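You operate a simulated robot arm through the tools that you are given. There is no shell and no other tool. Be economical: measure what you need, move in short steps, check, and stop when the job is done.

Carry out the task below with a simulated robot arm. There is one attempt and no reset: what you move stays moved.

JOB
Break the crust on the yellow bowl, then skim off the foam.
Fine: use the blue spoon, tip the foam into the grey bowl, rinse the spoon in the clear cup and put it back; leave the other crusts whole; spill under a spoonful. Set down upright: blue spoon.

It is judged by the outcome, as a careful person would: the job done as asked, and still so three seconds after it is handed in. It fails if anything else is knocked over, pushed out of place, dropped, spilled or broken.

ROBOT AND FRAMES
A 7-joint arm with a two-finger parallel gripper on a trunk, on a base that drives. Base frame: it is fixed to the floor where the robot stands at the start and does not move with it; the origin is under the middle of the robot, x ahead of it, y to its left, z up; the surface under the hand at the start is at about z = 0.9. Readings come in m, degrees, newtons and seconds.
With the tool pointing down near the work surface it reaches from about 0.26 to 0.72 m from the robot's upright axis, wherever it stands. Its first joint turns from -166.0 to 166.0 degrees. Payload 1.57 kg.
Tool frame: the origin (TCP) lies between the finger pads and is the grasp point; the fingertips stand 0.03 m ahead of it; z points along the fingers, y is the line along which they close. Largest opening 0.08 m; finger width 0.017, thickness 0.012; the body of the gripper, 0.04 by 0.082 m, starts 0.08 m behind the TCP.
Orientation is told as [roll, pitch, yaw] about the base's x, y, z axes, in that order, counted from this pose: with the fingers straight down and closing along the base's y, the tool's x points along the base's -x, its y along +y and its z along -z.

CONTROLS
- The arm moves only by the tool nudge_tool. Its argument "targets" is a list that holds one entry, the list of rows, each a list of 7 numbers: the shift along the tool's x, y, z in units of 30 mm (1.0 is 30 mm), then the turn, a rotation vector about the tool's x, y, z in units of 4 degrees (1.0 is 4 degrees), then the gripper command, from -1 (fully open) to 1 (shut), values between in proportion. In form: [[[tx, ty, tz, rx, ry, rz, claw], ...]]. A call has 1 to 10 rows; each row shifts and turns the commanded pose from where the row before left it, along the tool's axes as they then stand. A call with a number of a shift or a turn outside -1 to 1 is refused whole. Each row takes 0.2 s and may step no farther than 0.05 m and 8.6 degrees from the row before; otherwise, or with a gripper value out of range, the whole call is refused. A pose out of reach is approached as far as the arm can. The call stops where the force on the tool passes 40 N (or 10 N more than at its start, if that is more) or the arm is blocked; 0.2 s more then pass. Each finger travels about 0.072 m/s and halts on what it meets, pressing with about 24 N; the grip force reading is that of the motor and also rises with nothing between the fingers. The clock runs only during rows and for 0.2 s after the last one: add rows that do not move to give the fingers time. It gives the time, the measured TCP pose, the force on the tool (base axes), the opening and the grip force at its end, in the units of the frame above (readings bear some noise), with the torque about the TCP (base axes, N m) and any sound that the robot's microphone picked up, and new pictures: "pictures" is both (left out), scene, wrist or none.
- Cameras (640 x 400 px; columns grow to the right, rows downward): "scene" is now at [0.0012, 0.1259, 1.4347]; the picture's right is [-0.15, -0.99, 0.00], its down [-0.41, 0.06, -0.91] and it looks along [0.90, -0.14, -0.41] (base axes); focal length 261 px, centre (320, 200). "wrist" rides on the gripper at [0.072, -0.007, -0.122] in the tool frame; the picture's right is [0.09, 1.00, 0.00], its down [-0.84, 0.08, -0.54] and it looks along [-0.54, 0.05, 0.84] (tool axes); focal length 238 px, centre (320, 200). There is no depth. A picture from a camera that has moved, and an enlarged one, comes with that camera's place and axes in the base frame and with its lens.
- move_column(by): slides the trunk up (or, below 0, down) by that many m; the arm and the scene camera ride with it, the base frame stays. It gives what a move gives, with no picture.
- base_move(legs): drives the robot by 1 to 6 legs, each [ahead, left, turn to the left] in m, m and degrees, along the robot's own axes; the way and the turn of a leg run together, so that a leg with both is an arc; at most 1.5 m and 180 degrees a leg. The arm and the cameras ride along, it lands a little off, and it stops where it bumps. It gives what a move gives, and a new picture of the scene camera.
- turn_head(pan, tilt): turns the head with the scene camera to pan (to the left, within 86 degrees either way) and tilt (down, from -29 to 69), counted from straight ahead of the robot. It gives what a move gives, and a new picture of the scene camera.
- enlarge(camera, box): a new picture of the part [left, top, right, bottom] of that camera's present view, enlarged. No time passes.
- hand_in(): hands the job in; it is judged then, once.

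Go step by step. Nothing tells you exact positions but the pictures and the camera data: compare them with the known pose of the tool, close in by small moves and look again before you grip or let go. The budget is 120 turns and 260 pictures, counting those below and the enlarged ones. Unless the task says otherwise, let go and move clear before handing in, and close with one line.

The tools are called after ">>>" as a command line: name --argument value ..., lists and objects as JSON in quotes. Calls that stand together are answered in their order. nudge_tool: Moves the arm, as the interface text tells. Its arguments: {"type":"object","properties":{"targets":{"type":"array","items":{"type":"array","items":{"type":"array","items":{"type":"number"}}}},"pictures":{"type":"string","enum":["both","scene","wrist","none"]}},"required":["targets"]} The other tools are called the same way: move_column (by) slides the trunk up or down; base_move (legs) drives the base; turn_head (pan, tilt) turns the head that bears the scene camera; enlarge (camera, box) takes an enlarged picture of a part of a camera's view; hand_in () hands the job in.

At the start:

```text
time_s: 0.0
eef_pos: [0.4093, -0.0457, 1.322]
tool_rot: [-0.1, 0.1, 0.0]
wrist_force: [-1.0, 0.3, -0.4]
torque: [0.0, 0.0, 0.02]
opening: 0.08
gripper_force: 0.1
trunk travel left (down, up): [-0.075, 0.04]
robot x, y, heading: [0.0023, -0.0038, 0.1]
head pan, tilt: [-8.7, 24.4]
```

scene: 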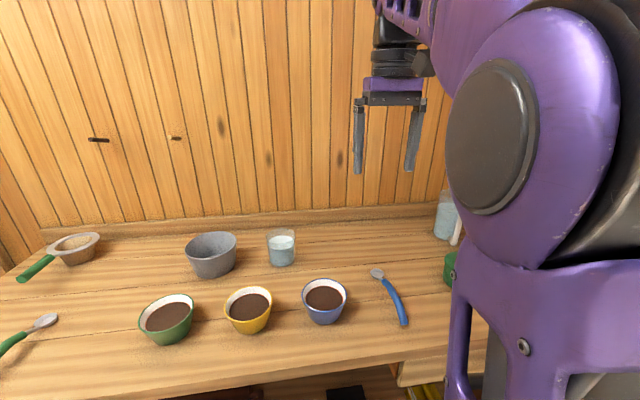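
wrist: 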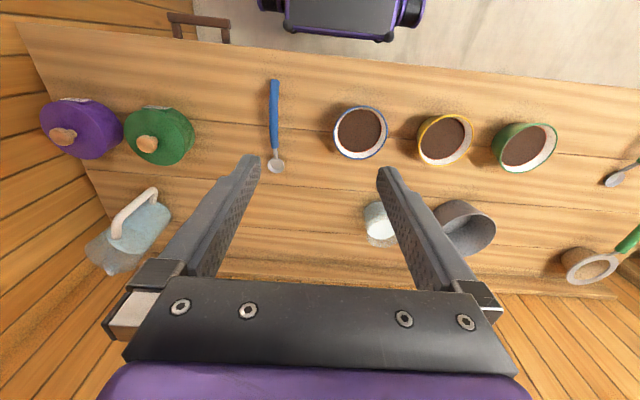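

The blue spoon lies along x at about (0.42–0.61, −0.15). The yellow bowl is near (0.49, 0.22), the grey bowl near (0.75, 0.36) and the cup near (0.73, 0.14). I'll look closer before moving.

>>> enlarge --camera "scene" --box '[340, 240, 440, 340]'

>>> enlarge --camera "scene" --box '[120, 210, 360, 360]'

>>> enlarge --camera "wrist" --box '[220, 60, 420, 260]'

```text
4.00 times, centred on (390, 290) of scene
camera zoom: at [0.0012, 0.1259, 1.4347], right [-0.15, -0.99, 0.0], down [-0.41, 0.06, -0.91], along [0.9, -0.14, -0.41], focal length 1042 px, centre (40, -160)
```

zoom: 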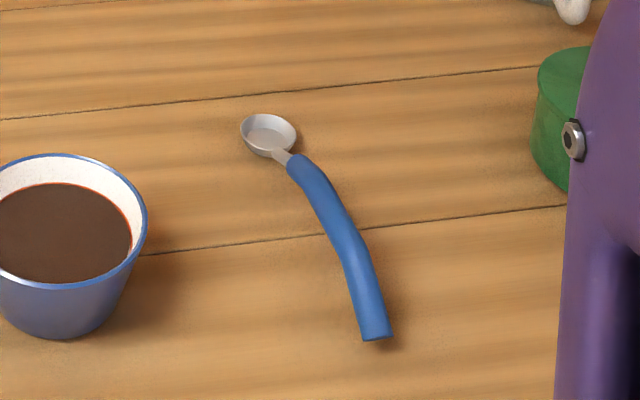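

```text
2.67 times, centred on (240, 285) of scene
camera zoom: at [0.0012, 0.1259, 1.4347], right [-0.15, -0.99, 0.0], down [-0.41, 0.06, -0.91], along [0.9, -0.14, -0.41], focal length 695 px, centre (533, -27)
```

zoom: 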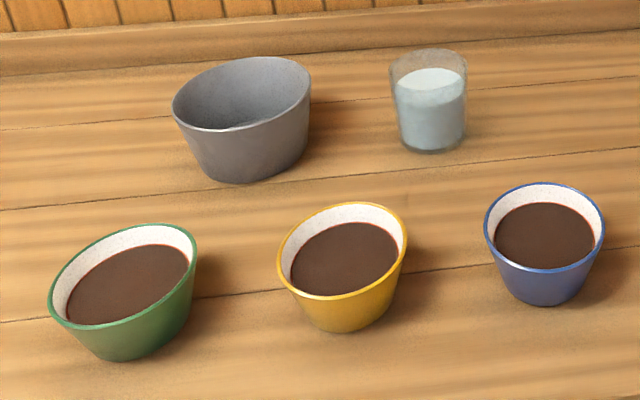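

```text
2.00 times, centred on (320, 160) of wrist
camera zoom: at [0.3378, -0.0531, 1.4434], right [-0.09, 1.0, 0.0], down [0.84, 0.08, 0.54], along [0.54, 0.05, -0.84], focal length 477 px, centre (320, 280)
```

zoom: 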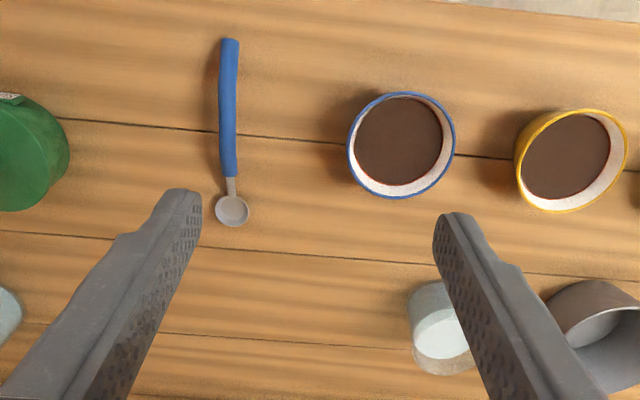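

The spoon's handle arches slightly upward and its head rests to the far side. I'll first drive left about 0.2 m so that the grey bowl, cup and spoon are all within reach.

>>> base_move --legs '[[0, 0.2, 0]]'

```text
time_s: 2.5
eef_pos: [0.4078, 0.152, 1.3224]
tool_rot: [0.1, 0.1, 0.2]
wrist_force: [0.3, 0.0, -0.2]
torque: [-0.05, 0.02, -0.05]
opening: 0.08
gripper_force: 0.1
trunk travel left (down, up): [-0.075, 0.04]
robot x, y, heading: [-0.0011, 0.1972, 0.0]
head pan, tilt: [-8.7, 24.4]
camera scene: at [0.0003, 0.3224, 1.4347], right [-0.15, -0.99, 0.0], down [-0.41, 0.06, -0.91], along [0.9, -0.13, -0.41], focal length 261 px, centre (320, 200)
```

scene: 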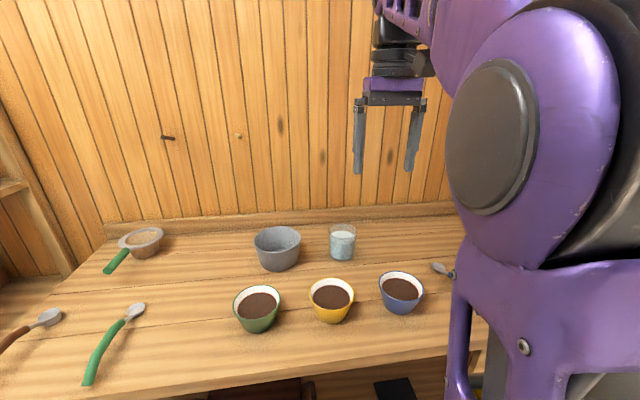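

>>> nudge_tool --targets '[[[0, -0.97, 0, 0, -0.9, 0, -1], [0, -0.97, 0, 0, -0.9, 0, -1], [0, -0.97, 0, 0, -0.9, 0, -1], [0, -0.97, 0, 0, -0.9, 0, -1], [0, -0.97, 0, 0, -0.9, 0, -1], [0, -0.97, 0, 0, -0.9, 0, -1], [0, -0.97, 0, 0, -0.9, 0, -1], [0, -0.97, 0, 0, -0.9, 0, -1], [0, -0.97, 0, 0, -0.9, 0, -1], [0, -0.97, 0, 0, -0.9, 0, -1]]]'

>>> turn_head --pan -25 --tilt 35

```text
time_s: 4.7
eef_pos: [0.4101, -0.1397, 1.3206]
tool_rot: [-0.1, -36.1, 0.3]
wrist_force: [0.5, -0.2, -0.2]
torque: [0.01, 0.02, -0.06]
opening: 0.0799
gripper_force: 0.0
trunk travel left (down, up): [-0.075, 0.04]
robot x, y, heading: [0.0011, 0.1982, 0.1]
head pan, tilt: [-8.7, 24.4]
camera scene: at [0.0003, 0.3225, 1.4347], right [-0.15, -0.99, 0.0], down [-0.41, 0.06, -0.91], along [0.9, -0.13, -0.41], focal length 261 px, centre (320, 200)
camera wrist: at [0.2803, -0.1473, 1.3756], right [-0.08, 1.0, -0.06], down [0.36, 0.08, 0.93], along [0.93, 0.05, -0.36], focal length 238 px, centre (320, 200)
```

scene: 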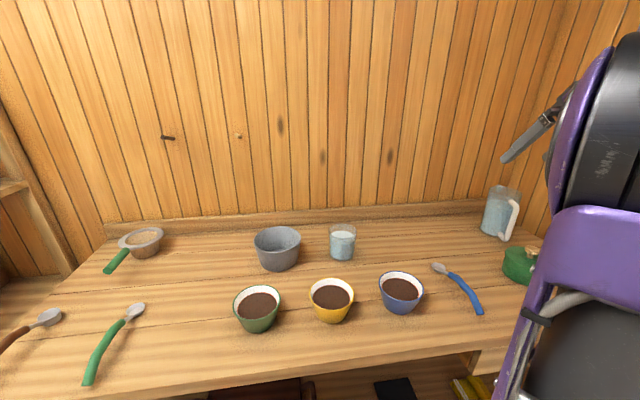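
wrist: 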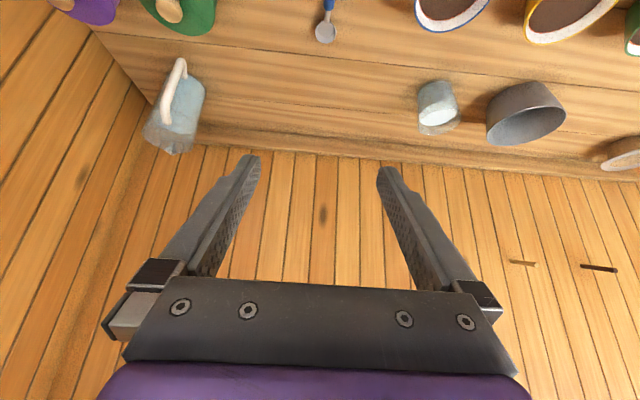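

```text
time_s: 5.5
eef_pos: [0.4093, -0.1382, 1.3204]
tool_rot: [0.0, -35.9, 0.4]
wrist_force: [0.2, -0.7, -0.3]
torque: [0.05, 0.02, 0.03]
opening: 0.0798
gripper_force: 0.0
trunk travel left (down, up): [-0.075, 0.04]
robot x, y, heading: [0.0021, 0.199, 0.3]
head pan, tilt: [-25.0, 35.0]
camera scene: at [-0.011, 0.2991, 1.4181], right [-0.42, -0.91, 0.0], down [-0.52, 0.24, -0.82], along [0.74, -0.34, -0.57], focal length 261 px, centre (320, 200)
```

scene: 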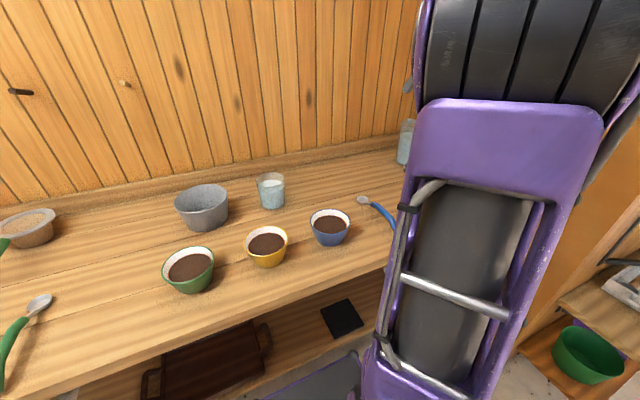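

>>> nudge_tool --targets '[[[0.5, 0, 0.93, 0, 0, 0, -1], [0.5, 0, 0.93, 0, 0, 0, -1], [0.5, 0, 0.93, 0, 0, 0, -1], [0.5, 0, 0.93, 0, 0, 0, -1], [0.5, 0, 0.93, 0, 0, 0, -1], [0.5, 0, 0.93, 0, 0, 0, -1], [0.5, 0, 0.93, 0, 0, 0, -1], [0.5, 0, 0.93, 0, 0, 0, -1], [0.5, 0, 0.93, 0, 0, 0, -1], [0.5, 0, 0.93, 0, 0, 0, -1]]]'

>>> turn_head --pan -15 --tilt 30

```text
time_s: 7.7
eef_pos: [0.4519, -0.14, 1.008]
tool_rot: [-0.1, -36.0, 0.1]
wrist_force: [-1.0, -0.3, -0.3]
torque: [-0.04, 0.0, 0.01]
opening: 0.0801
gripper_force: 0.1
trunk travel left (down, up): [-0.075, 0.04]
robot x, y, heading: [-0.002, 0.1969, 0.3]
head pan, tilt: [-25.0, 35.0]
camera scene: at [-0.0111, 0.2992, 1.4181], right [-0.42, -0.91, 0.0], down [-0.52, 0.24, -0.82], along [0.74, -0.34, -0.57], focal length 261 px, centre (320, 200)
camera wrist: at [0.3225, -0.1475, 1.0638], right [-0.08, 1.0, -0.06], down [0.36, 0.08, 0.93], along [0.93, 0.05, -0.36], focal length 238 px, centre (320, 200)
```

scene: 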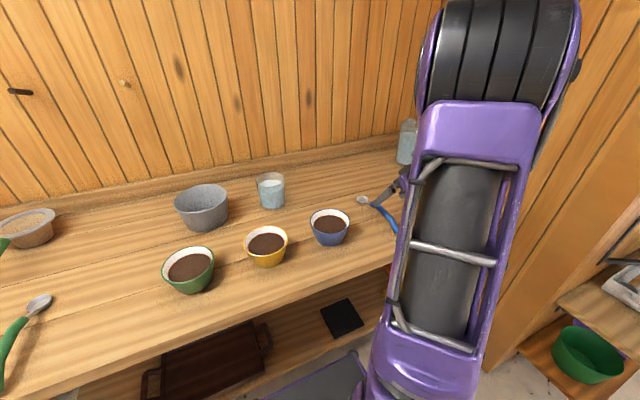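
wrist: 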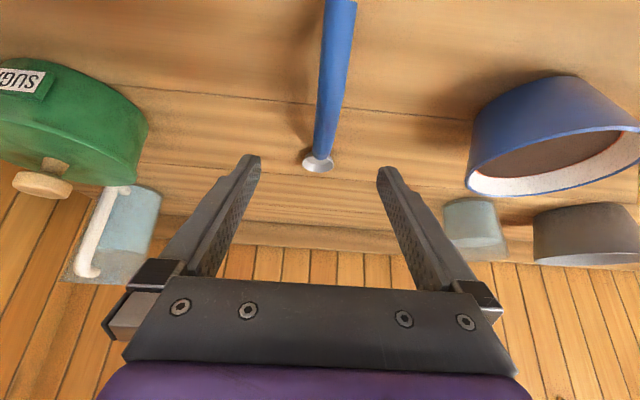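

```text
time_s: 8.4
eef_pos: [0.4513, -0.1409, 1.0083]
tool_rot: [0.0, -35.9, 0.3]
wrist_force: [0.1, 0.0, 0.4]
torque: [0.0, -0.05, 0.02]
opening: 0.0801
gripper_force: 0.1
trunk travel left (down, up): [-0.075, 0.04]
robot x, y, heading: [-0.0008, 0.198, 0.2]
head pan, tilt: [-15.0, 30.0]
camera scene: at [-0.0035, 0.3129, 1.4258], right [-0.26, -0.97, 0.0], down [-0.48, 0.13, -0.87], along [0.84, -0.22, -0.5], focal length 261 px, centre (320, 200)
```

scene: 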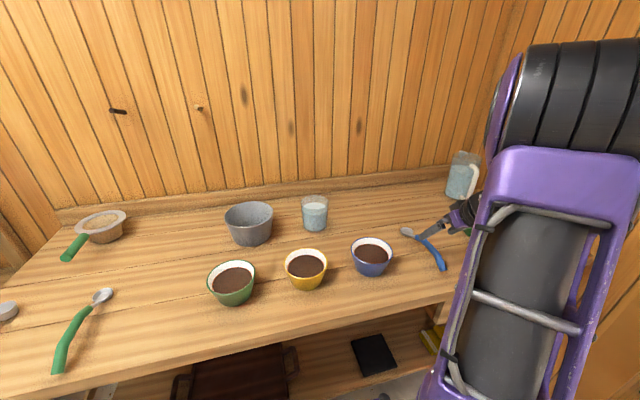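

>>> nudge_tool --targets '[[[0.25, 0, 0.54, 0, 0, 0, -1], [0.25, 0, 0.54, 0, 0, 0, -1], [0.25, 0, 0.54, 0, 0, 0, -1], [0.25, 0, 0.53, 0, 0, 0, -1]]]'

>>> enlarge --camera "scene" --box '[390, 190, 510, 290]'

```text
time_s: 9.4
eef_pos: [0.4657, -0.1389, 0.9398]
tool_rot: [-0.1, -36.0, 0.3]
wrist_force: [-0.8, 0.3, 0.2]
torque: [0.03, -0.01, 0.0]
opening: 0.0799
gripper_force: 0.0
trunk travel left (down, up): [-0.075, 0.04]
robot x, y, heading: [0.0014, 0.198, 0.1]
head pan, tilt: [-15.0, 30.0]
camera scene: at [-0.0036, 0.313, 1.4259], right [-0.25, -0.97, 0.0], down [-0.48, 0.13, -0.87], along [0.84, -0.22, -0.5], focal length 261 px, centre (320, 200)
camera wrist: at [0.3358, -0.1458, 0.9954], right [-0.08, 1.0, -0.05], down [0.36, 0.08, 0.93], along [0.93, 0.05, -0.36], focal length 238 px, centre (320, 200)
```

scene: 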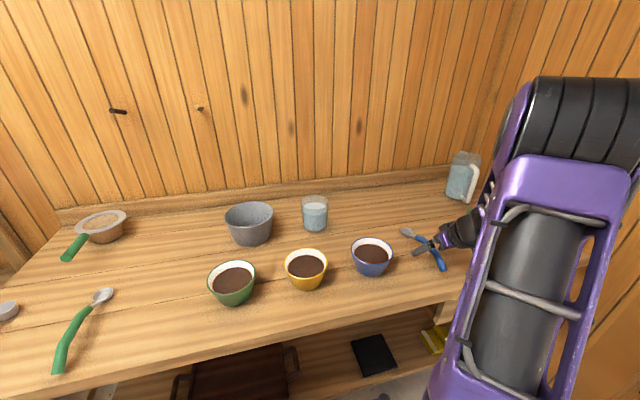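
wrist: 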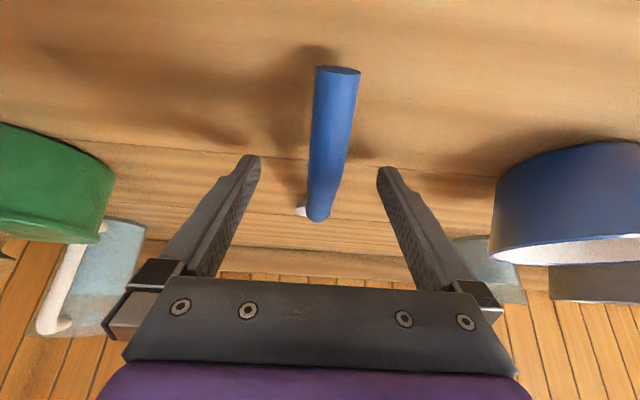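

```text
4.00 times, centred on (450, 240) of scene
camera zoom: at [-0.0036, 0.313, 1.4259], right [-0.25, -0.97, 0.0], down [-0.48, 0.13, -0.87], along [0.84, -0.22, -0.5], focal length 1042 px, centre (-200, 40)
```

zoom: 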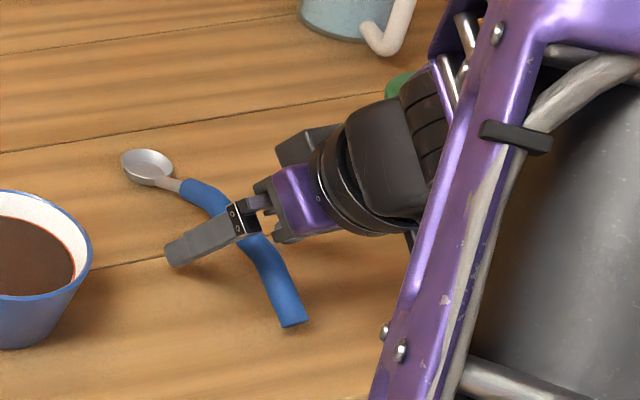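

>>> nudge_tool --targets '[[[0, 0, 0, 0, 0, 0, -0.3], [0, 0, 0, 0, 0, 0, 0.2], [0, 0, 0, 0, 0, 0, 0.6], [0, 0, 0, 0, 0, 0, 1], [0, 0, 0, 0, 0, 0, 1], [0, 0, 0, 0, 0, 0, 1]]]' --pictures "wrist"

>>> enlarge --camera "scene" --box '[390, 190, 510, 290]'

```text
time_s: 10.8
eef_pos: [0.4657, -0.1394, 0.9397]
tool_rot: [0.0, -36.0, 0.2]
wrist_force: [-0.2, -0.2, 0.0]
torque: [-0.02, -0.03, -0.02]
opening: 0.0219
gripper_force: 24.0
trunk travel left (down, up): [-0.075, 0.04]
robot x, y, heading: [0.0004, 0.1977, 0.3]
head pan, tilt: [-15.0, 30.0]
camera wrist: at [0.3359, -0.1459, 0.9954], right [-0.08, 1.0, -0.05], down [0.36, 0.08, 0.93], along [0.93, 0.05, -0.36], focal length 238 px, centre (320, 200)
```

wrist: 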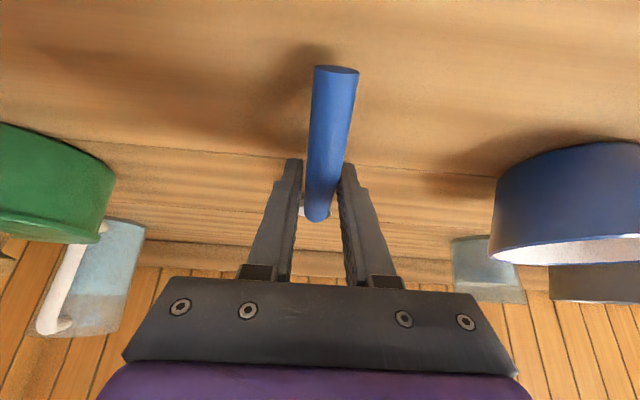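

```text
4.00 times, centred on (450, 240) of scene
camera zoom: at [-0.0035, 0.3129, 1.4259], right [-0.25, -0.97, 0.0], down [-0.48, 0.13, -0.87], along [0.84, -0.22, -0.5], focal length 1042 px, centre (-200, 40)
```

zoom: 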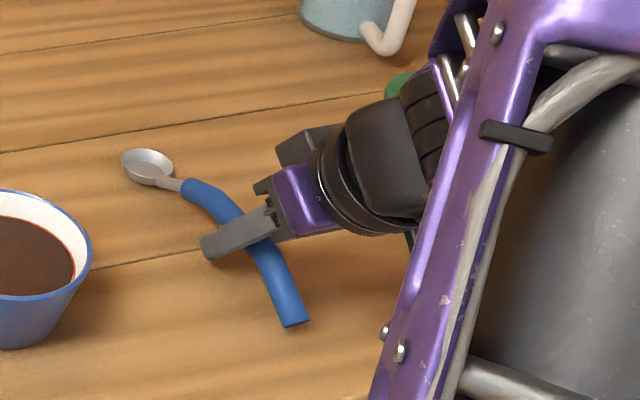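

The grip holds the handle. I'll lift straight up.

>>> nudge_tool --targets '[[[-0.3, 0, -0.4, 0, 0, 0, 1], [-0.588, 0, -0.809, 0, 0, 0, 1], [-0.588, 0, -0.809, 0, 0, 0, 1], [-0.588, 0, -0.809, 0, 0, 0, 1], [-0.588, 0, -0.809, 0, 0, 0, 1], [-0.588, 0, -0.809, 0, 0, 0, 1], [-0.588, 0, -0.809, 0, 0, 0, 1]]]'

>>> enlarge --camera "scene" --box '[370, 120, 530, 240]'

```text
time_s: 12.4
eef_pos: [0.4684, -0.14, 1.1329]
tool_rot: [0.0, -35.9, 0.3]
wrist_force: [-0.5, -0.4, -1.4]
torque: [-0.01, 0.01, 0.0]
opening: 0.0221
gripper_force: 24.1
trunk travel left (down, up): [-0.075, 0.04]
robot x, y, heading: [-0.0006, 0.1962, 0.3]
head pan, tilt: [-15.0, 30.0]
camera scene: at [-0.0035, 0.3129, 1.4258], right [-0.25, -0.97, 0.0], down [-0.48, 0.13, -0.87], along [0.84, -0.22, -0.5], focal length 261 px, centre (320, 200)
camera wrist: at [0.3382, -0.1464, 1.1889], right [-0.08, 1.0, -0.05], down [0.36, 0.08, 0.93], along [0.93, 0.05, -0.36], focal length 238 px, centre (320, 200)
```

scene: 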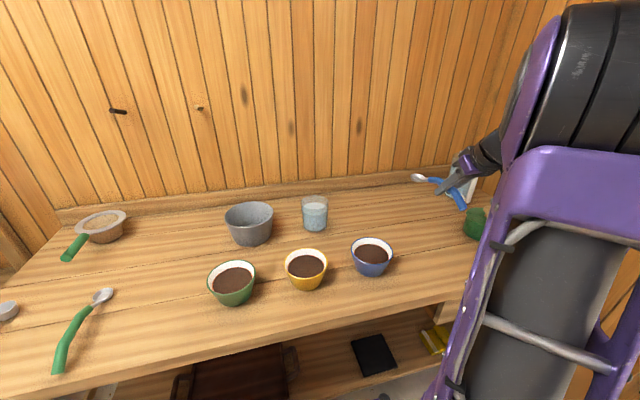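
wrist: 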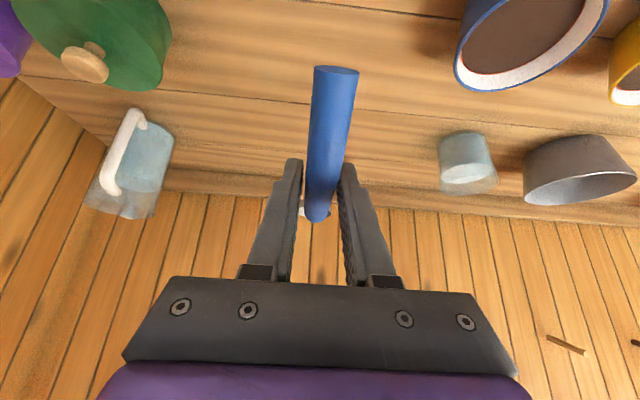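

```text
3.33 times, centred on (450, 180) of scene
camera zoom: at [-0.0035, 0.3129, 1.4258], right [-0.25, -0.97, 0.0], down [-0.48, 0.13, -0.87], along [0.84, -0.22, -0.5], focal length 869 px, centre (-113, 267)
```

zoom: 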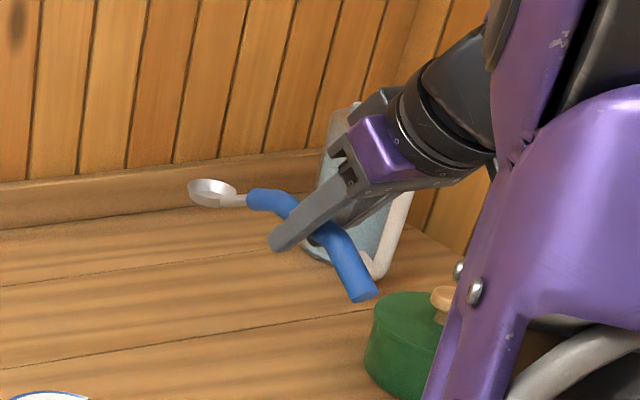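

Spoon is held firmly, with its head about 0.125 m ahead of and 0.03 m below the TCP. I'll pitch the spoon head-down 36° and carry it over the yellow bowl.

>>> nudge_tool --targets '[[[0, 1, 0, 0, 0.9, 0, 1], [0, 1, 0, 0, 0.9, 0, 1], [0, 1, 0, 0, 0.9, 0, 1], [0, 1, 0, 0, 0.9, 0, 1], [0, 1, 0, 0, 0.9, 0, 1], [0, 1, 0, 0, 0.9, 0, 1], [0, 1, 0, 0, 0.9, 0, 1], [0, 1, 0, 0, 0.9, 0, 1], [0, 1, 0, 0, 0.9, 0, 1], [0, 1, 0, 0, 0.9, 0, 1]]]' --pictures "none"

>>> nudge_tool --targets '[[[0.7, 0.7, 0, 0, 0, 0, 1], [0.7, 0.7, 0, 0, 0, 0, 1], [0.55, 0.7, 0, 0, 0, 0, 1]]]'

>>> enlarge --camera "scene" --box '[240, 190, 400, 310]'

```text
time_s: 14.6
eef_pos: [0.4664, 0.1607, 1.1329]
tool_rot: [-0.1, 0.1, 0.2]
wrist_force: [-0.9, 0.6, -1.2]
torque: [-0.01, -0.01, 0.0]
opening: 0.0223
gripper_force: 23.8
trunk travel left (down, up): [-0.075, 0.04]
robot x, y, heading: [-0.0016, 0.1991, -0.0]
head pan, tilt: [-15.0, 30.0]
```

```text
time_s: 15.4
eef_pos: [0.4049, 0.223, 1.1329]
tool_rot: [0.1, -0.1, 0.2]
wrist_force: [-0.3, -0.1, -1.0]
torque: [-0.02, 0.03, 0.01]
opening: 0.0218
gripper_force: 23.8
trunk travel left (down, up): [-0.075, 0.04]
robot x, y, heading: [0.0022, 0.1968, 0.2]
head pan, tilt: [-15.0, 30.0]
camera scene: at [-0.0035, 0.3129, 1.4259], right [-0.25, -0.97, 0.0], down [-0.48, 0.13, -0.87], along [0.84, -0.22, -0.5], focal length 261 px, centre (320, 200)
camera wrist: at [0.3337, 0.2169, 1.2545], right [-0.1, 1.0, 0.0], down [0.84, 0.08, 0.54], along [0.54, 0.05, -0.84], focal length 238 px, centre (320, 200)
```

scene: 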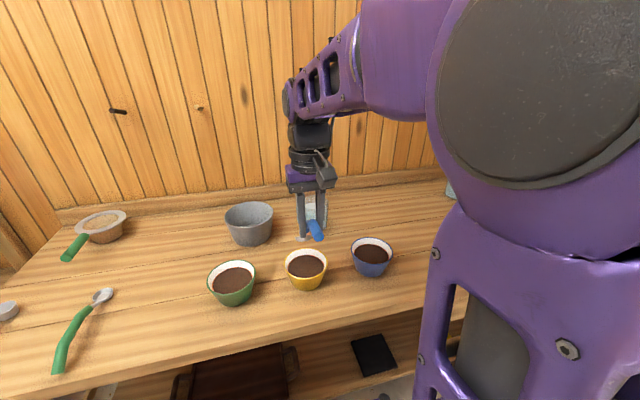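
wrist: 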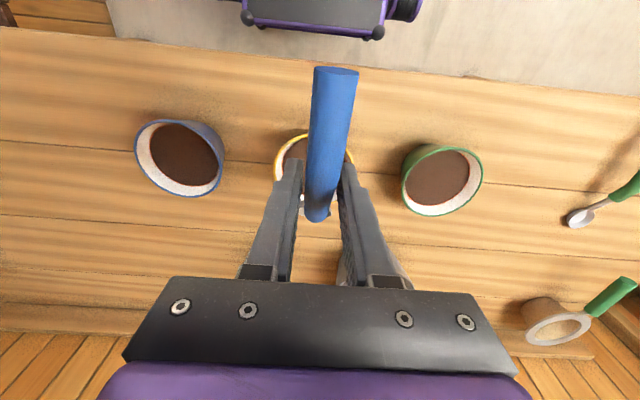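

```text
3.33 times, centred on (320, 250) of scene
camera zoom: at [-0.0035, 0.3129, 1.4259], right [-0.25, -0.97, 0.0], down [-0.48, 0.13, -0.87], along [0.84, -0.22, -0.5], focal length 869 px, centre (320, 33)
```

zoom: 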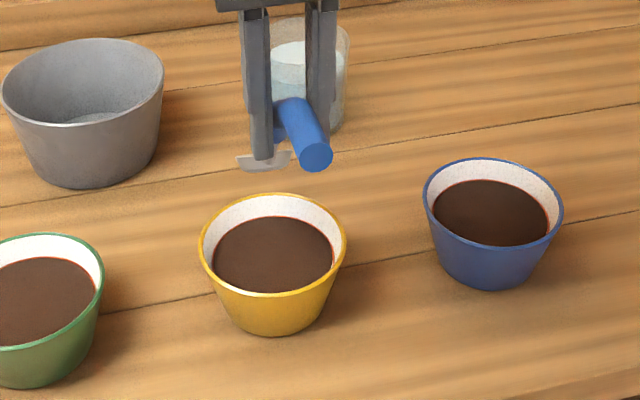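

The spoon head is right above the yellow crust (crust z ≈ 0.933, rim ≈ 0.947). I'll lower it to just above the crust and check.

>>> nudge_tool --targets '[[[0, 0, 0.83, 0, 0, 0, 1], [0, 0, 0.83, 0, 0, 0, 1], [0, 0, 0.84, 0, 0, 0, 1]]]' --pictures "none"

>>> enlarge --camera "scene" --box '[260, 220, 360, 300]'

```text
time_s: 16.2
eef_pos: [0.4058, 0.2237, 1.0578]
tool_rot: [0.0, 0.0, 0.2]
wrist_force: [0.5, -0.2, -0.8]
torque: [0.01, -0.02, -0.01]
opening: 0.022
gripper_force: 24.2
trunk travel left (down, up): [-0.075, 0.04]
robot x, y, heading: [0.001, 0.197, 0.2]
head pan, tilt: [-15.0, 30.0]
```

```text
5.00 times, centred on (310, 260) of scene
camera zoom: at [-0.0036, 0.3129, 1.4259], right [-0.25, -0.97, 0.0], down [-0.48, 0.13, -0.87], along [0.84, -0.22, -0.5], focal length 1303 px, centre (370, -100)
```

zoom: 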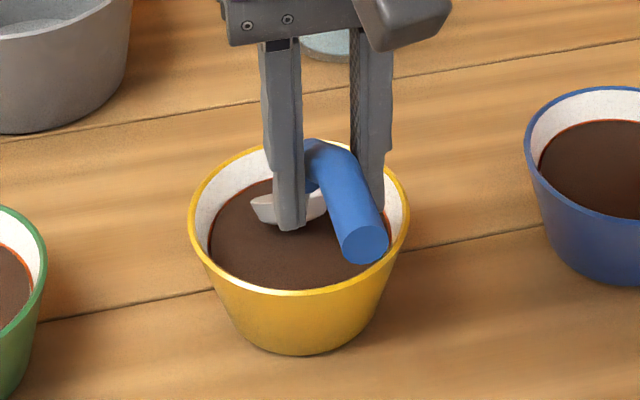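

>>> nudge_tool --targets '[[[0, 0, 0.15, 0, 0, 0, 1], [0, 0, 0.15, 0, 0, 0, 1], [0, 0, 0.15, 0, 0, 0, 1], [0, 0, 0.15, 0, 0, 0, 1]]]' --pictures "none"

>>> enlarge --camera "scene" --box '[260, 220, 360, 300]'

```text
time_s: 17.2
eef_pos: [0.4071, 0.2239, 1.0401]
tool_rot: [0.0, -0.1, 0.2]
wrist_force: [0.2, -0.3, -1.4]
torque: [0.02, 0.01, -0.01]
opening: 0.022
gripper_force: 24.1
trunk travel left (down, up): [-0.075, 0.04]
robot x, y, heading: [-0.0006, 0.1959, 0.2]
head pan, tilt: [-15.0, 30.0]
```

```text
5.00 times, centred on (310, 260) of scene
camera zoom: at [-0.0035, 0.3129, 1.4259], right [-0.25, -0.97, 0.0], down [-0.48, 0.13, -0.87], along [0.84, -0.22, -0.5], focal length 1303 px, centre (370, -100)
```

zoom: 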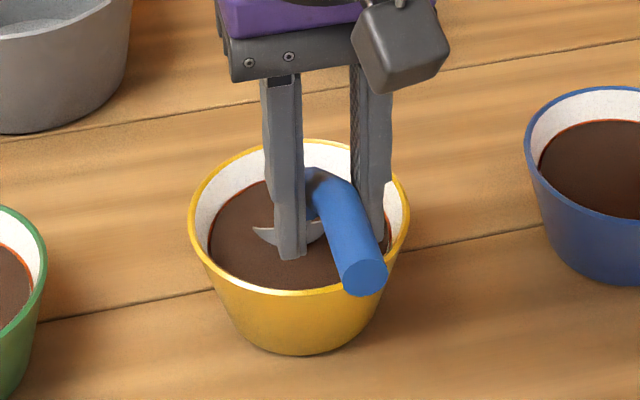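

>>> nudge_tool --targets '[[[0, 0, 0.12, 0, 0, 0, 1], [0, 0, 0.12, 0, 0, 0, 1], [0, 0, 0.12, 0, 0, 0, 1]]]' --pictures "none"

>>> enlarge --camera "scene" --box '[260, 220, 360, 300]'

```text
time_s: 18.0
eef_pos: [0.4058, 0.2234, 1.0305]
tool_rot: [-0.1, 0.0, 0.2]
wrist_force: [-0.1, -0.5, 0.1]
torque: [0.0, 0.02, 0.01]
opening: 0.0221
gripper_force: 24.0
trunk travel left (down, up): [-0.075, 0.04]
robot x, y, heading: [-0.0009, 0.1951, 0.1]
head pan, tilt: [-15.0, 30.0]
```

```text
5.00 times, centred on (310, 260) of scene
camera zoom: at [-0.0035, 0.3129, 1.4259], right [-0.25, -0.97, 0.0], down [-0.48, 0.13, -0.87], along [0.84, -0.22, -0.5], focal length 1303 px, centre (370, -100)
```

zoom: 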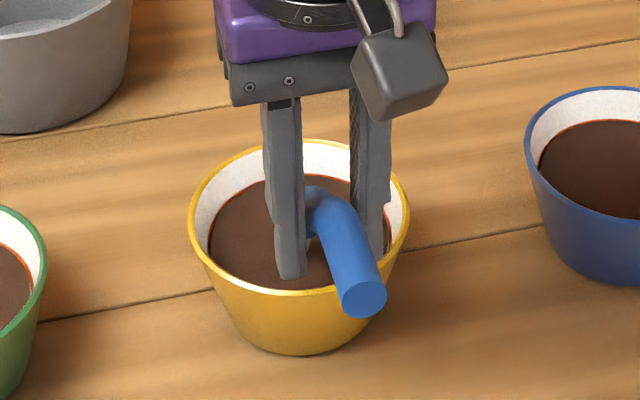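

>>> nudge_tool --targets '[[[-0.3, 0, 0, 0, 0, 0, 1], [-0.3, 0, 0, 0, 0, 0, 1], [0.3, 0, 0, 0, 0, 0, 1], [0.3, 0, 0, 0, 0, 0, 1], [0.1, 0, 0, 0, 0, 0, 1], [-0.1, 0, 0, 0, 0, 0, 1]]]' --pictures "none"

>>> enlarge --camera "scene" --box '[260, 220, 360, 300]'

```text
time_s: 19.4
eef_pos: [0.4065, 0.2236, 1.0297]
tool_rot: [0.1, 0.0, 0.2]
wrist_force: [-0.3, -0.1, -1.0]
torque: [0.0, 0.03, 0.02]
opening: 0.022
gripper_force: 24.1
trunk travel left (down, up): [-0.075, 0.04]
robot x, y, heading: [-0.0041, 0.1978, -0.1]
head pan, tilt: [-15.0, 30.0]
```

```text
5.00 times, centred on (310, 260) of scene
camera zoom: at [-0.0035, 0.3129, 1.4258], right [-0.25, -0.97, 0.0], down [-0.48, 0.13, -0.87], along [0.84, -0.22, -0.5], focal length 1303 px, centre (370, -100)
```

zoom: 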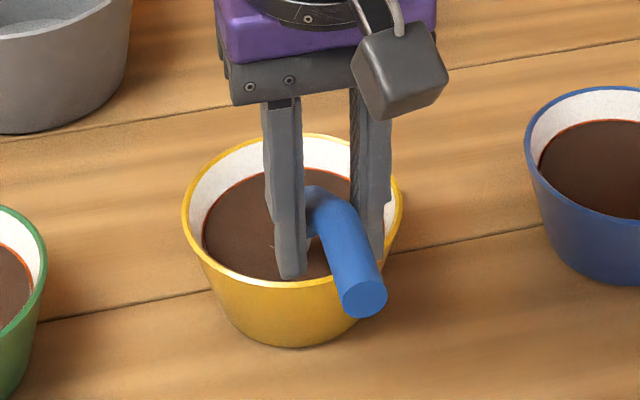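

The bowl shifted a few mm forward, so I'll stop lateral moves. I'll lift out and inspect the crust.

>>> nudge_tool --targets '[[[0, 0, -0.5, 0, 0, 0, 1], [0, 0, -0.8, 0, 0, 0, 1], [0, 0, -0.9, 0, 0, 0, 1], [0, 0, -0.9, 0, 0, 0, 1]]]' --pictures "none"

>>> enlarge --camera "scene" --box '[260, 200, 360, 300]'

```text
time_s: 20.4
eef_pos: [0.4039, 0.2224, 1.1227]
tool_rot: [0.1, 0.0, 0.2]
wrist_force: [0.9, -0.3, -0.3]
torque: [-0.02, 0.02, 0.0]
opening: 0.0221
gripper_force: 23.9
trunk travel left (down, up): [-0.075, 0.04]
robot x, y, heading: [0.0001, 0.1981, 0.2]
head pan, tilt: [-15.0, 30.0]
```

```text
4.00 times, centred on (310, 250) of scene
camera zoom: at [-0.0034, 0.3129, 1.4258], right [-0.25, -0.97, 0.0], down [-0.48, 0.13, -0.87], along [0.84, -0.22, -0.5], focal length 1042 px, centre (360, 0)
```

zoom: 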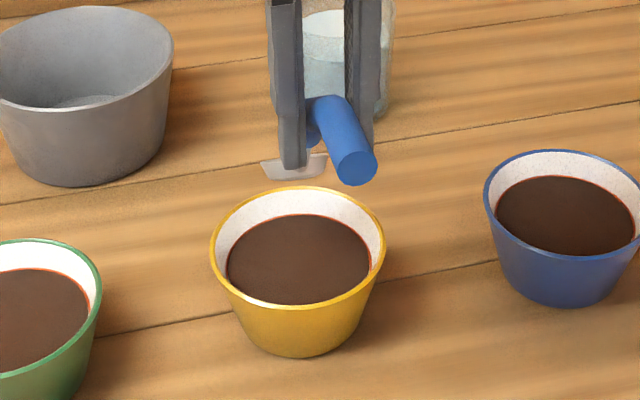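

>>> enlarge --camera "scene" --box '[282, 236, 332, 290]'

>>> enlarge --camera "scene" --box '[290, 210, 330, 246]'

```text
7.41 times, centred on (307, 263) of scene
camera zoom: at [-0.0034, 0.3129, 1.4258], right [-0.25, -0.97, 0.0], down [-0.48, 0.13, -0.87], along [0.84, -0.22, -0.5], focal length 1931 px, centre (416, -267)
```

zoom: 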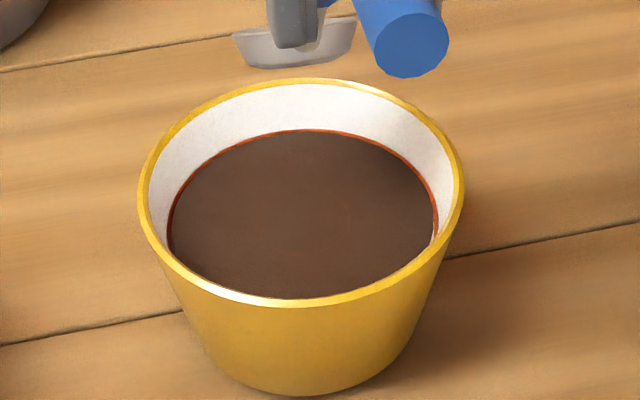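

```text
11.11 times, centred on (310, 228) of scene
camera zoom: at [-0.0034, 0.3129, 1.4258], right [-0.25, -0.97, 0.0], down [-0.48, 0.13, -0.87], along [0.84, -0.22, -0.5], focal length 2896 px, centre (431, -111)
```

zoom: 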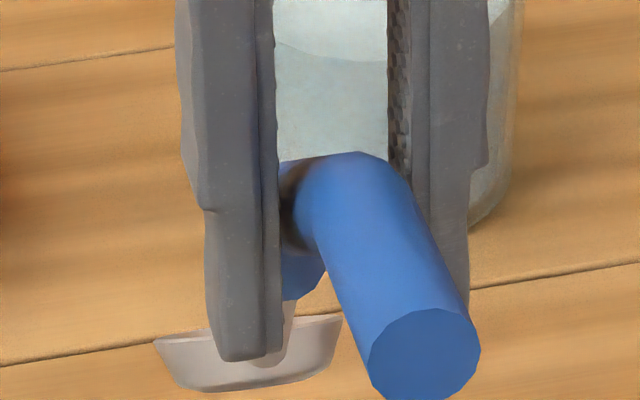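

The crust is still whole, so the head likely hasn't gone properly under it. I'll dip deeper at the centre.

>>> nudge_tool --targets '[[[-0.1, 0.05, 0.8, 0, 0, 0, 1], [-0.1, 0, 0.8, 0, 0, 0, 1], [0, 0, 0.8, 0, 0, 0, 1], [0, 0, 0.5, 0, 0, 0, 1], [0, 0, 0.2, 0, 0, 0, 1], [0, 0, 0.2, 0, 0, 0, 1], [0, 0, 0.1, 0, 0, 0, 1]]]' --pictures "none"

>>> enlarge --camera "scene" --box '[260, 220, 360, 300]'

```text
time_s: 22.0
eef_pos: [0.412, 0.226, 1.0205]
tool_rot: [-0.1, -0.1, 0.3]
wrist_force: [-0.8, 0.7, 5.0]
torque: [0.02, -0.38, 0.0]
opening: 0.0221
gripper_force: 23.7
trunk travel left (down, up): [-0.075, 0.04]
robot x, y, heading: [-0.0025, 0.195, 0.6]
head pan, tilt: [-15.0, 30.0]
```

```text
5.00 times, centred on (310, 260) of scene
camera zoom: at [-0.0039, 0.3129, 1.426], right [-0.25, -0.97, 0.0], down [-0.48, 0.13, -0.87], along [0.84, -0.22, -0.5], focal length 1303 px, centre (370, -100)
```

zoom: 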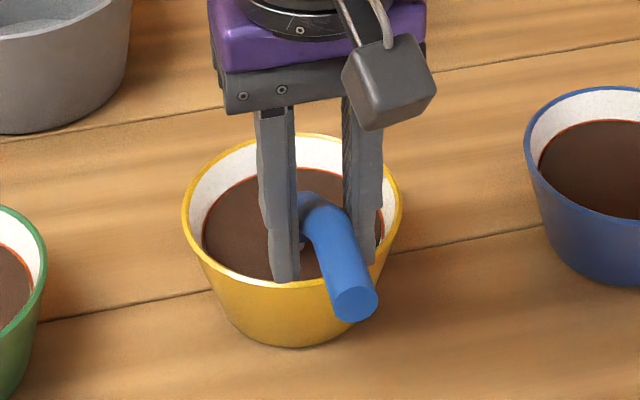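

Force shows the spoon now touches the bowl's floor. I'll rise slightly and stroke sideways through the crust in small moves.

>>> nudge_tool --targets '[[[0, 0, -0.4, 0, 0, 0, 1], [0, 0.25, 0, 0, 0, 0, 1], [0, 0.25, 0, 0, 0, 0, 1], [0, -0.25, 0, 0, 0, 0, 1], [0, -0.25, 0, 0, 0, 0, 1], [0, -0.25, 0, 0, 0, 0, 1], [0, -0.25, 0, 0, 0, 0, 1]]]' --pictures "none"

>>> enlarge --camera "scene" --box '[260, 220, 360, 300]'

```text
time_s: 23.6
eef_pos: [0.4115, 0.2114, 1.0341]
tool_rot: [0.0, 0.0, 0.2]
wrist_force: [0.4, -0.2, -0.8]
torque: [-0.02, -0.01, -0.02]
opening: 0.0219
gripper_force: 24.0
trunk travel left (down, up): [-0.075, 0.04]
robot x, y, heading: [0.0006, 0.1975, 0.1]
head pan, tilt: [-15.0, 30.0]
```

```text
5.00 times, centred on (310, 260) of scene
camera zoom: at [-0.0035, 0.313, 1.4258], right [-0.25, -0.97, 0.0], down [-0.48, 0.13, -0.87], along [0.84, -0.22, -0.5], focal length 1303 px, centre (370, -100)
```

zoom: 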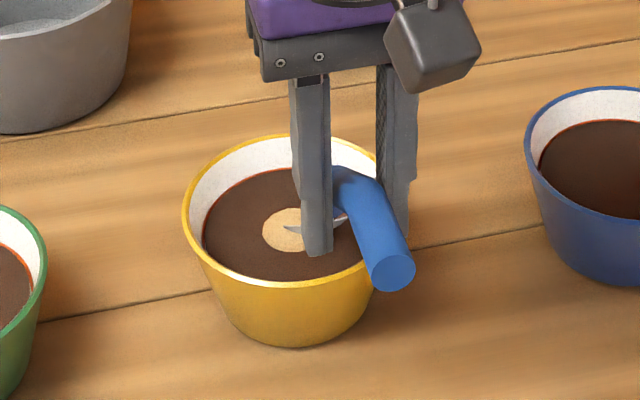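

Stroking works: a pale foam patch has come up. I'll make a few more gentle strokes.

>>> nudge_tool --targets '[[[0, 0.25, 0, 0, 0, 0, 1], [0, 0.25, 0, 0, 0, 0, 1], [0, 0.25, 0, 0, 0, 0, 1], [0, 0.25, 0, 0, 0, 0, 1], [0, -0.25, 0, 0, 0, 0, 1], [0, -0.25, 0, 0, 0, 0, 1], [0, -0.25, 0, 0, 0, 0, 1], [0, -0.25, 0, 0, 0, 0, 1]]]' --pictures "none"

>>> enlarge --camera "scene" --box '[260, 220, 360, 300]'

```text
time_s: 25.4
eef_pos: [0.4133, 0.2101, 1.0339]
tool_rot: [0.0, 0.0, 0.2]
wrist_force: [-0.3, 0.6, -1.0]
torque: [0.02, 0.0, 0.0]
opening: 0.0219
gripper_force: 24.0
trunk travel left (down, up): [-0.075, 0.04]
robot x, y, heading: [0.0009, 0.195, -0.1]
head pan, tilt: [-15.0, 30.0]
```

```text
5.00 times, centred on (310, 260) of scene
camera zoom: at [-0.0035, 0.313, 1.4258], right [-0.25, -0.97, 0.0], down [-0.48, 0.13, -0.87], along [0.84, -0.22, -0.5], focal length 1303 px, centre (370, -100)
```

zoom: 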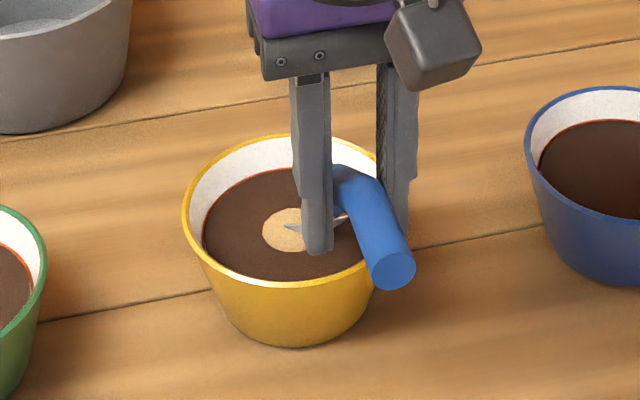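

>>> nudge_tool --targets '[[[0, 0.25, -0.3, 0, 0, 0, 1], [0, 0.2, -0.6, 0, 0, 0, 1], [0, 0, -0.9, 0, 0, 0, 1], [0, 0, -0.9, 0, 0, 0, 1]]]' --pictures "none"

>>> enlarge --camera "scene" --box '[270, 220, 370, 300]'

```text
time_s: 26.4
eef_pos: [0.4114, 0.2248, 1.1141]
tool_rot: [0.0, 0.0, 0.2]
wrist_force: [0.0, 1.3, -1.0]
torque: [-0.01, 0.01, 0.0]
opening: 0.0221
gripper_force: 24.2
trunk travel left (down, up): [-0.075, 0.04]
robot x, y, heading: [0.0013, 0.1973, -0.1]
head pan, tilt: [-15.0, 30.0]
```

```text
5.00 times, centred on (320, 260) of scene
camera zoom: at [-0.0034, 0.3129, 1.4258], right [-0.25, -0.97, 0.0], down [-0.48, 0.13, -0.87], along [0.84, -0.22, -0.5], focal length 1303 px, centre (320, -100)
```

zoom: 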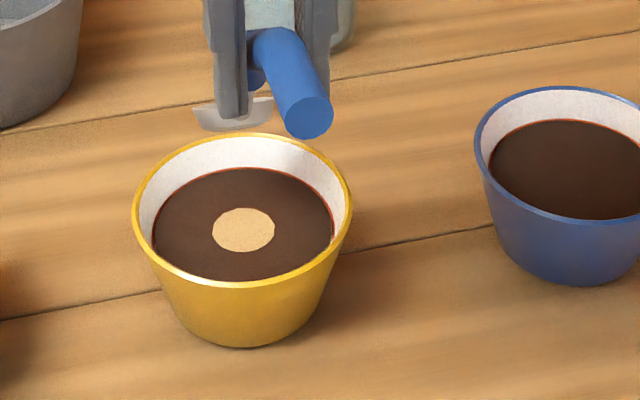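

The crust is broken: dark liquid with a foam disc at about (0.499, 0.224). I'll flatten the spoon to about 16° head-down and hover beside the foam.

>>> nudge_tool --targets '[[[0, 0, 0, 0, -1, 0, 1], [0, 0, 0, 0, -1, 0, 1], [0, 0, 0, 0, -1, 0, 1], [0, 0, 0, 0, -1, 0, 1], [0, 0, 0, 0, -1, 0, 1], [0.49, -0.2, 0.81, 0, 0, 0, 1], [0.49, -0.2, 0.81, 0, 0, 0, 1], [0.49, -0.2, 0.81, 0, 0, 0, 1], [0, 0, 0, 0, 0, 0, 1]]]' --pictures "wrist"

>>> enlarge --camera "scene" --box '[260, 220, 360, 300]'

```text
time_s: 28.4
eef_pos: [0.396, 0.2049, 1.0294]
tool_rot: [0.0, -20.1, 0.3]
wrist_force: [-1.1, 0.4, 1.2]
torque: [0.01, -0.16, 0.03]
opening: 0.0219
gripper_force: 23.8
trunk travel left (down, up): [-0.075, 0.04]
robot x, y, heading: [-0.0005, 0.2007, 0.0]
head pan, tilt: [-15.0, 30.0]
camera wrist: at [0.2874, 0.1969, 1.1183], right [-0.09, 1.0, -0.03], down [0.6, 0.08, 0.8], along [0.8, 0.05, -0.6], focal length 238 px, centre (320, 200)
```

wrist: 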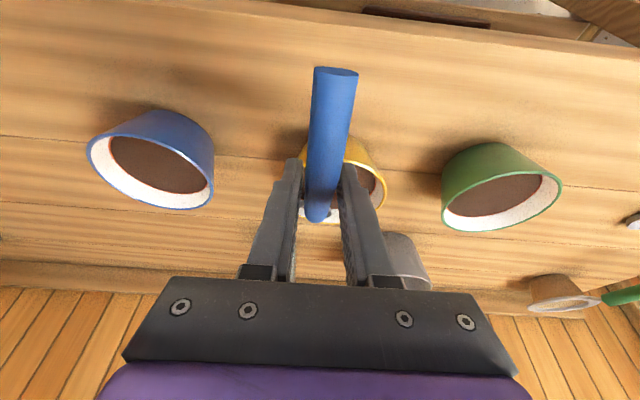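

```text
5.00 times, centred on (310, 260) of scene
camera zoom: at [-0.0036, 0.3078, 1.4328], right [-0.31, -0.95, 0.0], down [-0.41, 0.13, -0.9], along [0.86, -0.28, -0.43], focal length 1303 px, centre (370, -100)
```

zoom: 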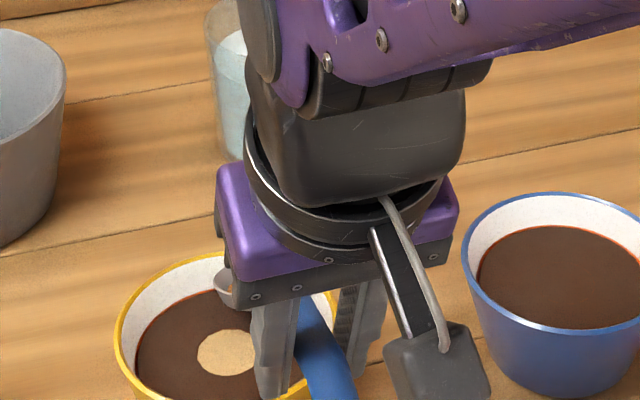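

The arm seems to have brushed the head camera (its axes changed). I'll pan the head away and check the readings.

>>> turn_head --pan 12 --tilt 30

```text
time_s: 29.3
eef_pos: [0.3965, 0.2042, 1.0261]
tool_rot: [0.0, -19.6, 0.2]
wrist_force: [-0.9, 0.4, -0.9]
torque: [0.01, -0.01, -0.01]
opening: 0.0222
gripper_force: 24.5
trunk travel left (down, up): [-0.075, 0.04]
robot x, y, heading: [0.0013, 0.1974, 0.1]
head pan, tilt: [12.0, 30.0]
camera scene: at [-0.0029, 0.3103, 1.4318], right [-0.28, -0.96, 0.0], down [-0.42, 0.12, -0.9], along [0.86, -0.25, -0.44], focal length 261 px, centre (320, 200)
```

scene: 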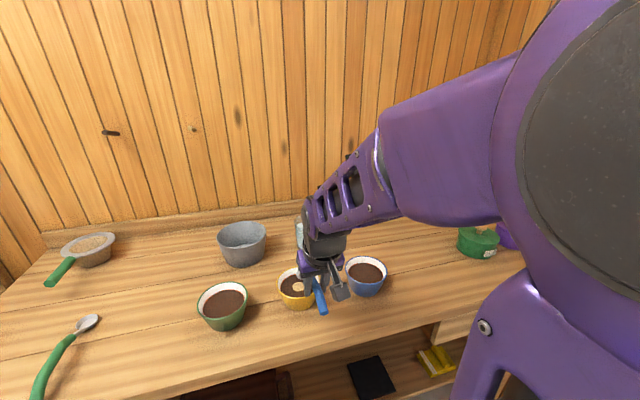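

The elbow is pressing the head because the arm is folded close. I'll raise the spoon, then back the base off 0.1 m so that the arm is more extended.

>>> nudge_tool --targets '[[[-0.342, 0, -0.94, 0, 0, 0, 1], [-0.342, 0, -0.94, 0, 0, 0, 1], [-0.342, 0, -0.94, 0, 0, 0, 1], [0, 0, 0, 0, 0, 0, 1]]]' --pictures "none"

>>> base_move --legs '[[-0.1, 0, 0]]'

```text
time_s: 30.3
eef_pos: [0.3983, 0.2068, 1.1004]
tool_rot: [0.0, -17.1, 0.2]
wrist_force: [0.3, 0.3, -1.4]
torque: [0.01, 0.0, 0.0]
opening: 0.022
gripper_force: 24.1
trunk travel left (down, up): [-0.075, 0.04]
robot x, y, heading: [-0.0027, 0.1956, 0.2]
head pan, tilt: [12.0, 30.0]
```

```text
time_s: 31.5
eef_pos: [0.2954, 0.2054, 1.1056]
tool_rot: [0.0, -17.9, 0.3]
wrist_force: [0.2, 0.2, 0.2]
torque: [0.02, 0.01, -0.01]
opening: 0.0221
gripper_force: 24.0
trunk travel left (down, up): [-0.075, 0.04]
robot x, y, heading: [-0.0992, 0.1964, 0.3]
head pan, tilt: [12.0, 30.0]
camera scene: at [-0.1209, 0.279, 1.4312], right [-0.62, -0.79, 0.0], down [-0.35, 0.28, -0.89], along [0.7, -0.55, -0.45], focal length 261 px, centre (320, 200)
```

scene: 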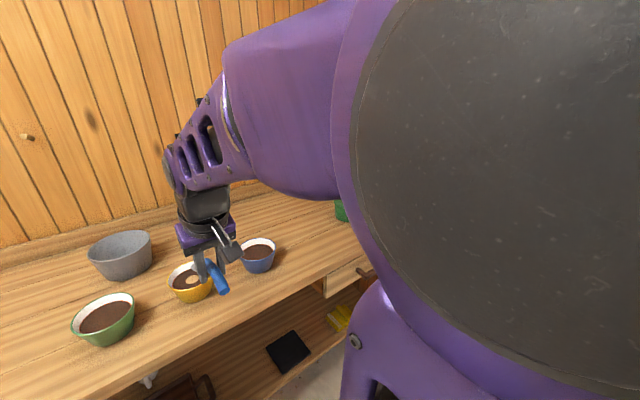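

>>> nudge_tool --targets '[[[-0.78, 0, 0.285, 0, 0, 0, 1], [-0.78, 0, 0.285, 0, 0, 0, 1], [-0.78, 0, 0.285, 0, 0, 0, 1], [-0.78, 0, 0.285, 0, 0, 0, 1], [0, 0, 0, 0, 0, 0, 1]]]' --pictures "none"

>>> turn_head --pan 10 --tilt 30

```text
time_s: 32.7
eef_pos: [0.3963, 0.2066, 1.1024]
tool_rot: [0.0, -18.0, 0.3]
wrist_force: [0.0, 0.3, -1.1]
torque: [0.01, 0.0, 0.02]
opening: 0.0221
gripper_force: 24.3
trunk travel left (down, up): [-0.075, 0.04]
robot x, y, heading: [-0.1041, 0.1959, 0.2]
head pan, tilt: [12.0, 30.0]
```

```text
time_s: 33.3
eef_pos: [0.3951, 0.2071, 1.1015]
tool_rot: [0.0, -18.0, 0.4]
wrist_force: [-0.5, -0.4, -0.5]
torque: [-0.05, -0.02, 0.0]
opening: 0.0225
gripper_force: 24.0
trunk travel left (down, up): [-0.075, 0.04]
robot x, y, heading: [-0.0991, 0.1959, 0.1]
head pan, tilt: [10.0, 30.0]
camera scene: at [-0.1041, 0.3517, 1.4258], right [0.18, -0.98, 0.0], down [-0.49, -0.09, -0.87], along [0.85, 0.15, -0.5], focal length 261 px, centre (320, 200)
```

scene: 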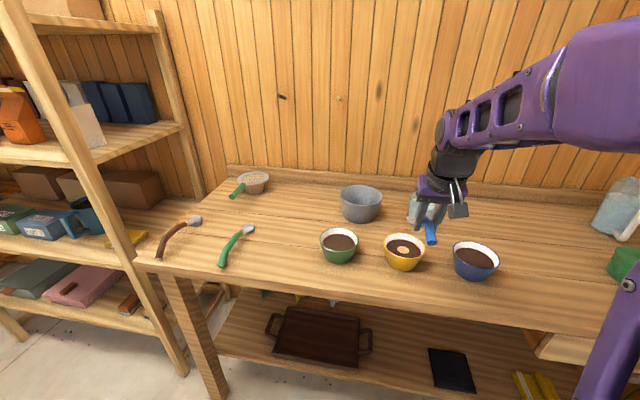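

Head is free and the view is good. Now I'll lower next to the foam.

>>> nudge_tool --targets '[[[0.236, 0, 0.725, 0, 0, 0, 1], [0.236, 0, 0.725, 0, 0, 0, 1], [0.236, 0, 0.725, 0, 0, 0, 1], [0.2, 0, 0.725, 0, 0, 0, 1]]]' --pictures "none"

>>> enlarge --camera "scene" --box '[365, 200, 465, 280]'

```text
time_s: 34.3
eef_pos: [0.3954, 0.2056, 1.0097]
tool_rot: [0.0, -18.1, 0.2]
wrist_force: [-0.3, 0.5, -1.2]
torque: [0.02, 0.0, -0.05]
opening: 0.0222
gripper_force: 24.2
trunk travel left (down, up): [-0.075, 0.04]
robot x, y, heading: [-0.1049, 0.1979, 0.3]
head pan, tilt: [10.0, 30.0]
```

```text
5.00 times, centred on (415, 240) of scene
camera zoom: at [-0.1042, 0.3517, 1.4259], right [0.18, -0.98, 0.0], down [-0.49, -0.09, -0.87], along [0.85, 0.15, -0.5], focal length 1303 px, centre (-155, 0)
```

zoom: 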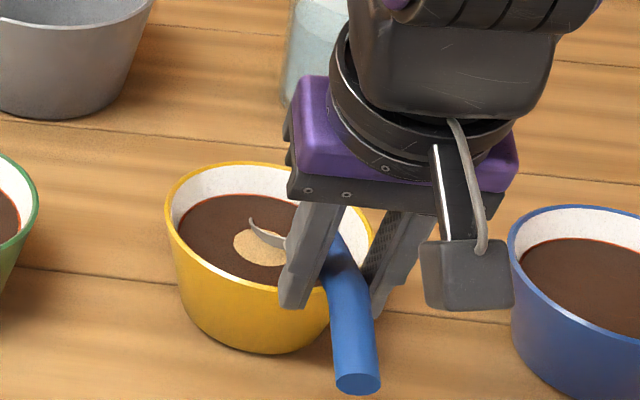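

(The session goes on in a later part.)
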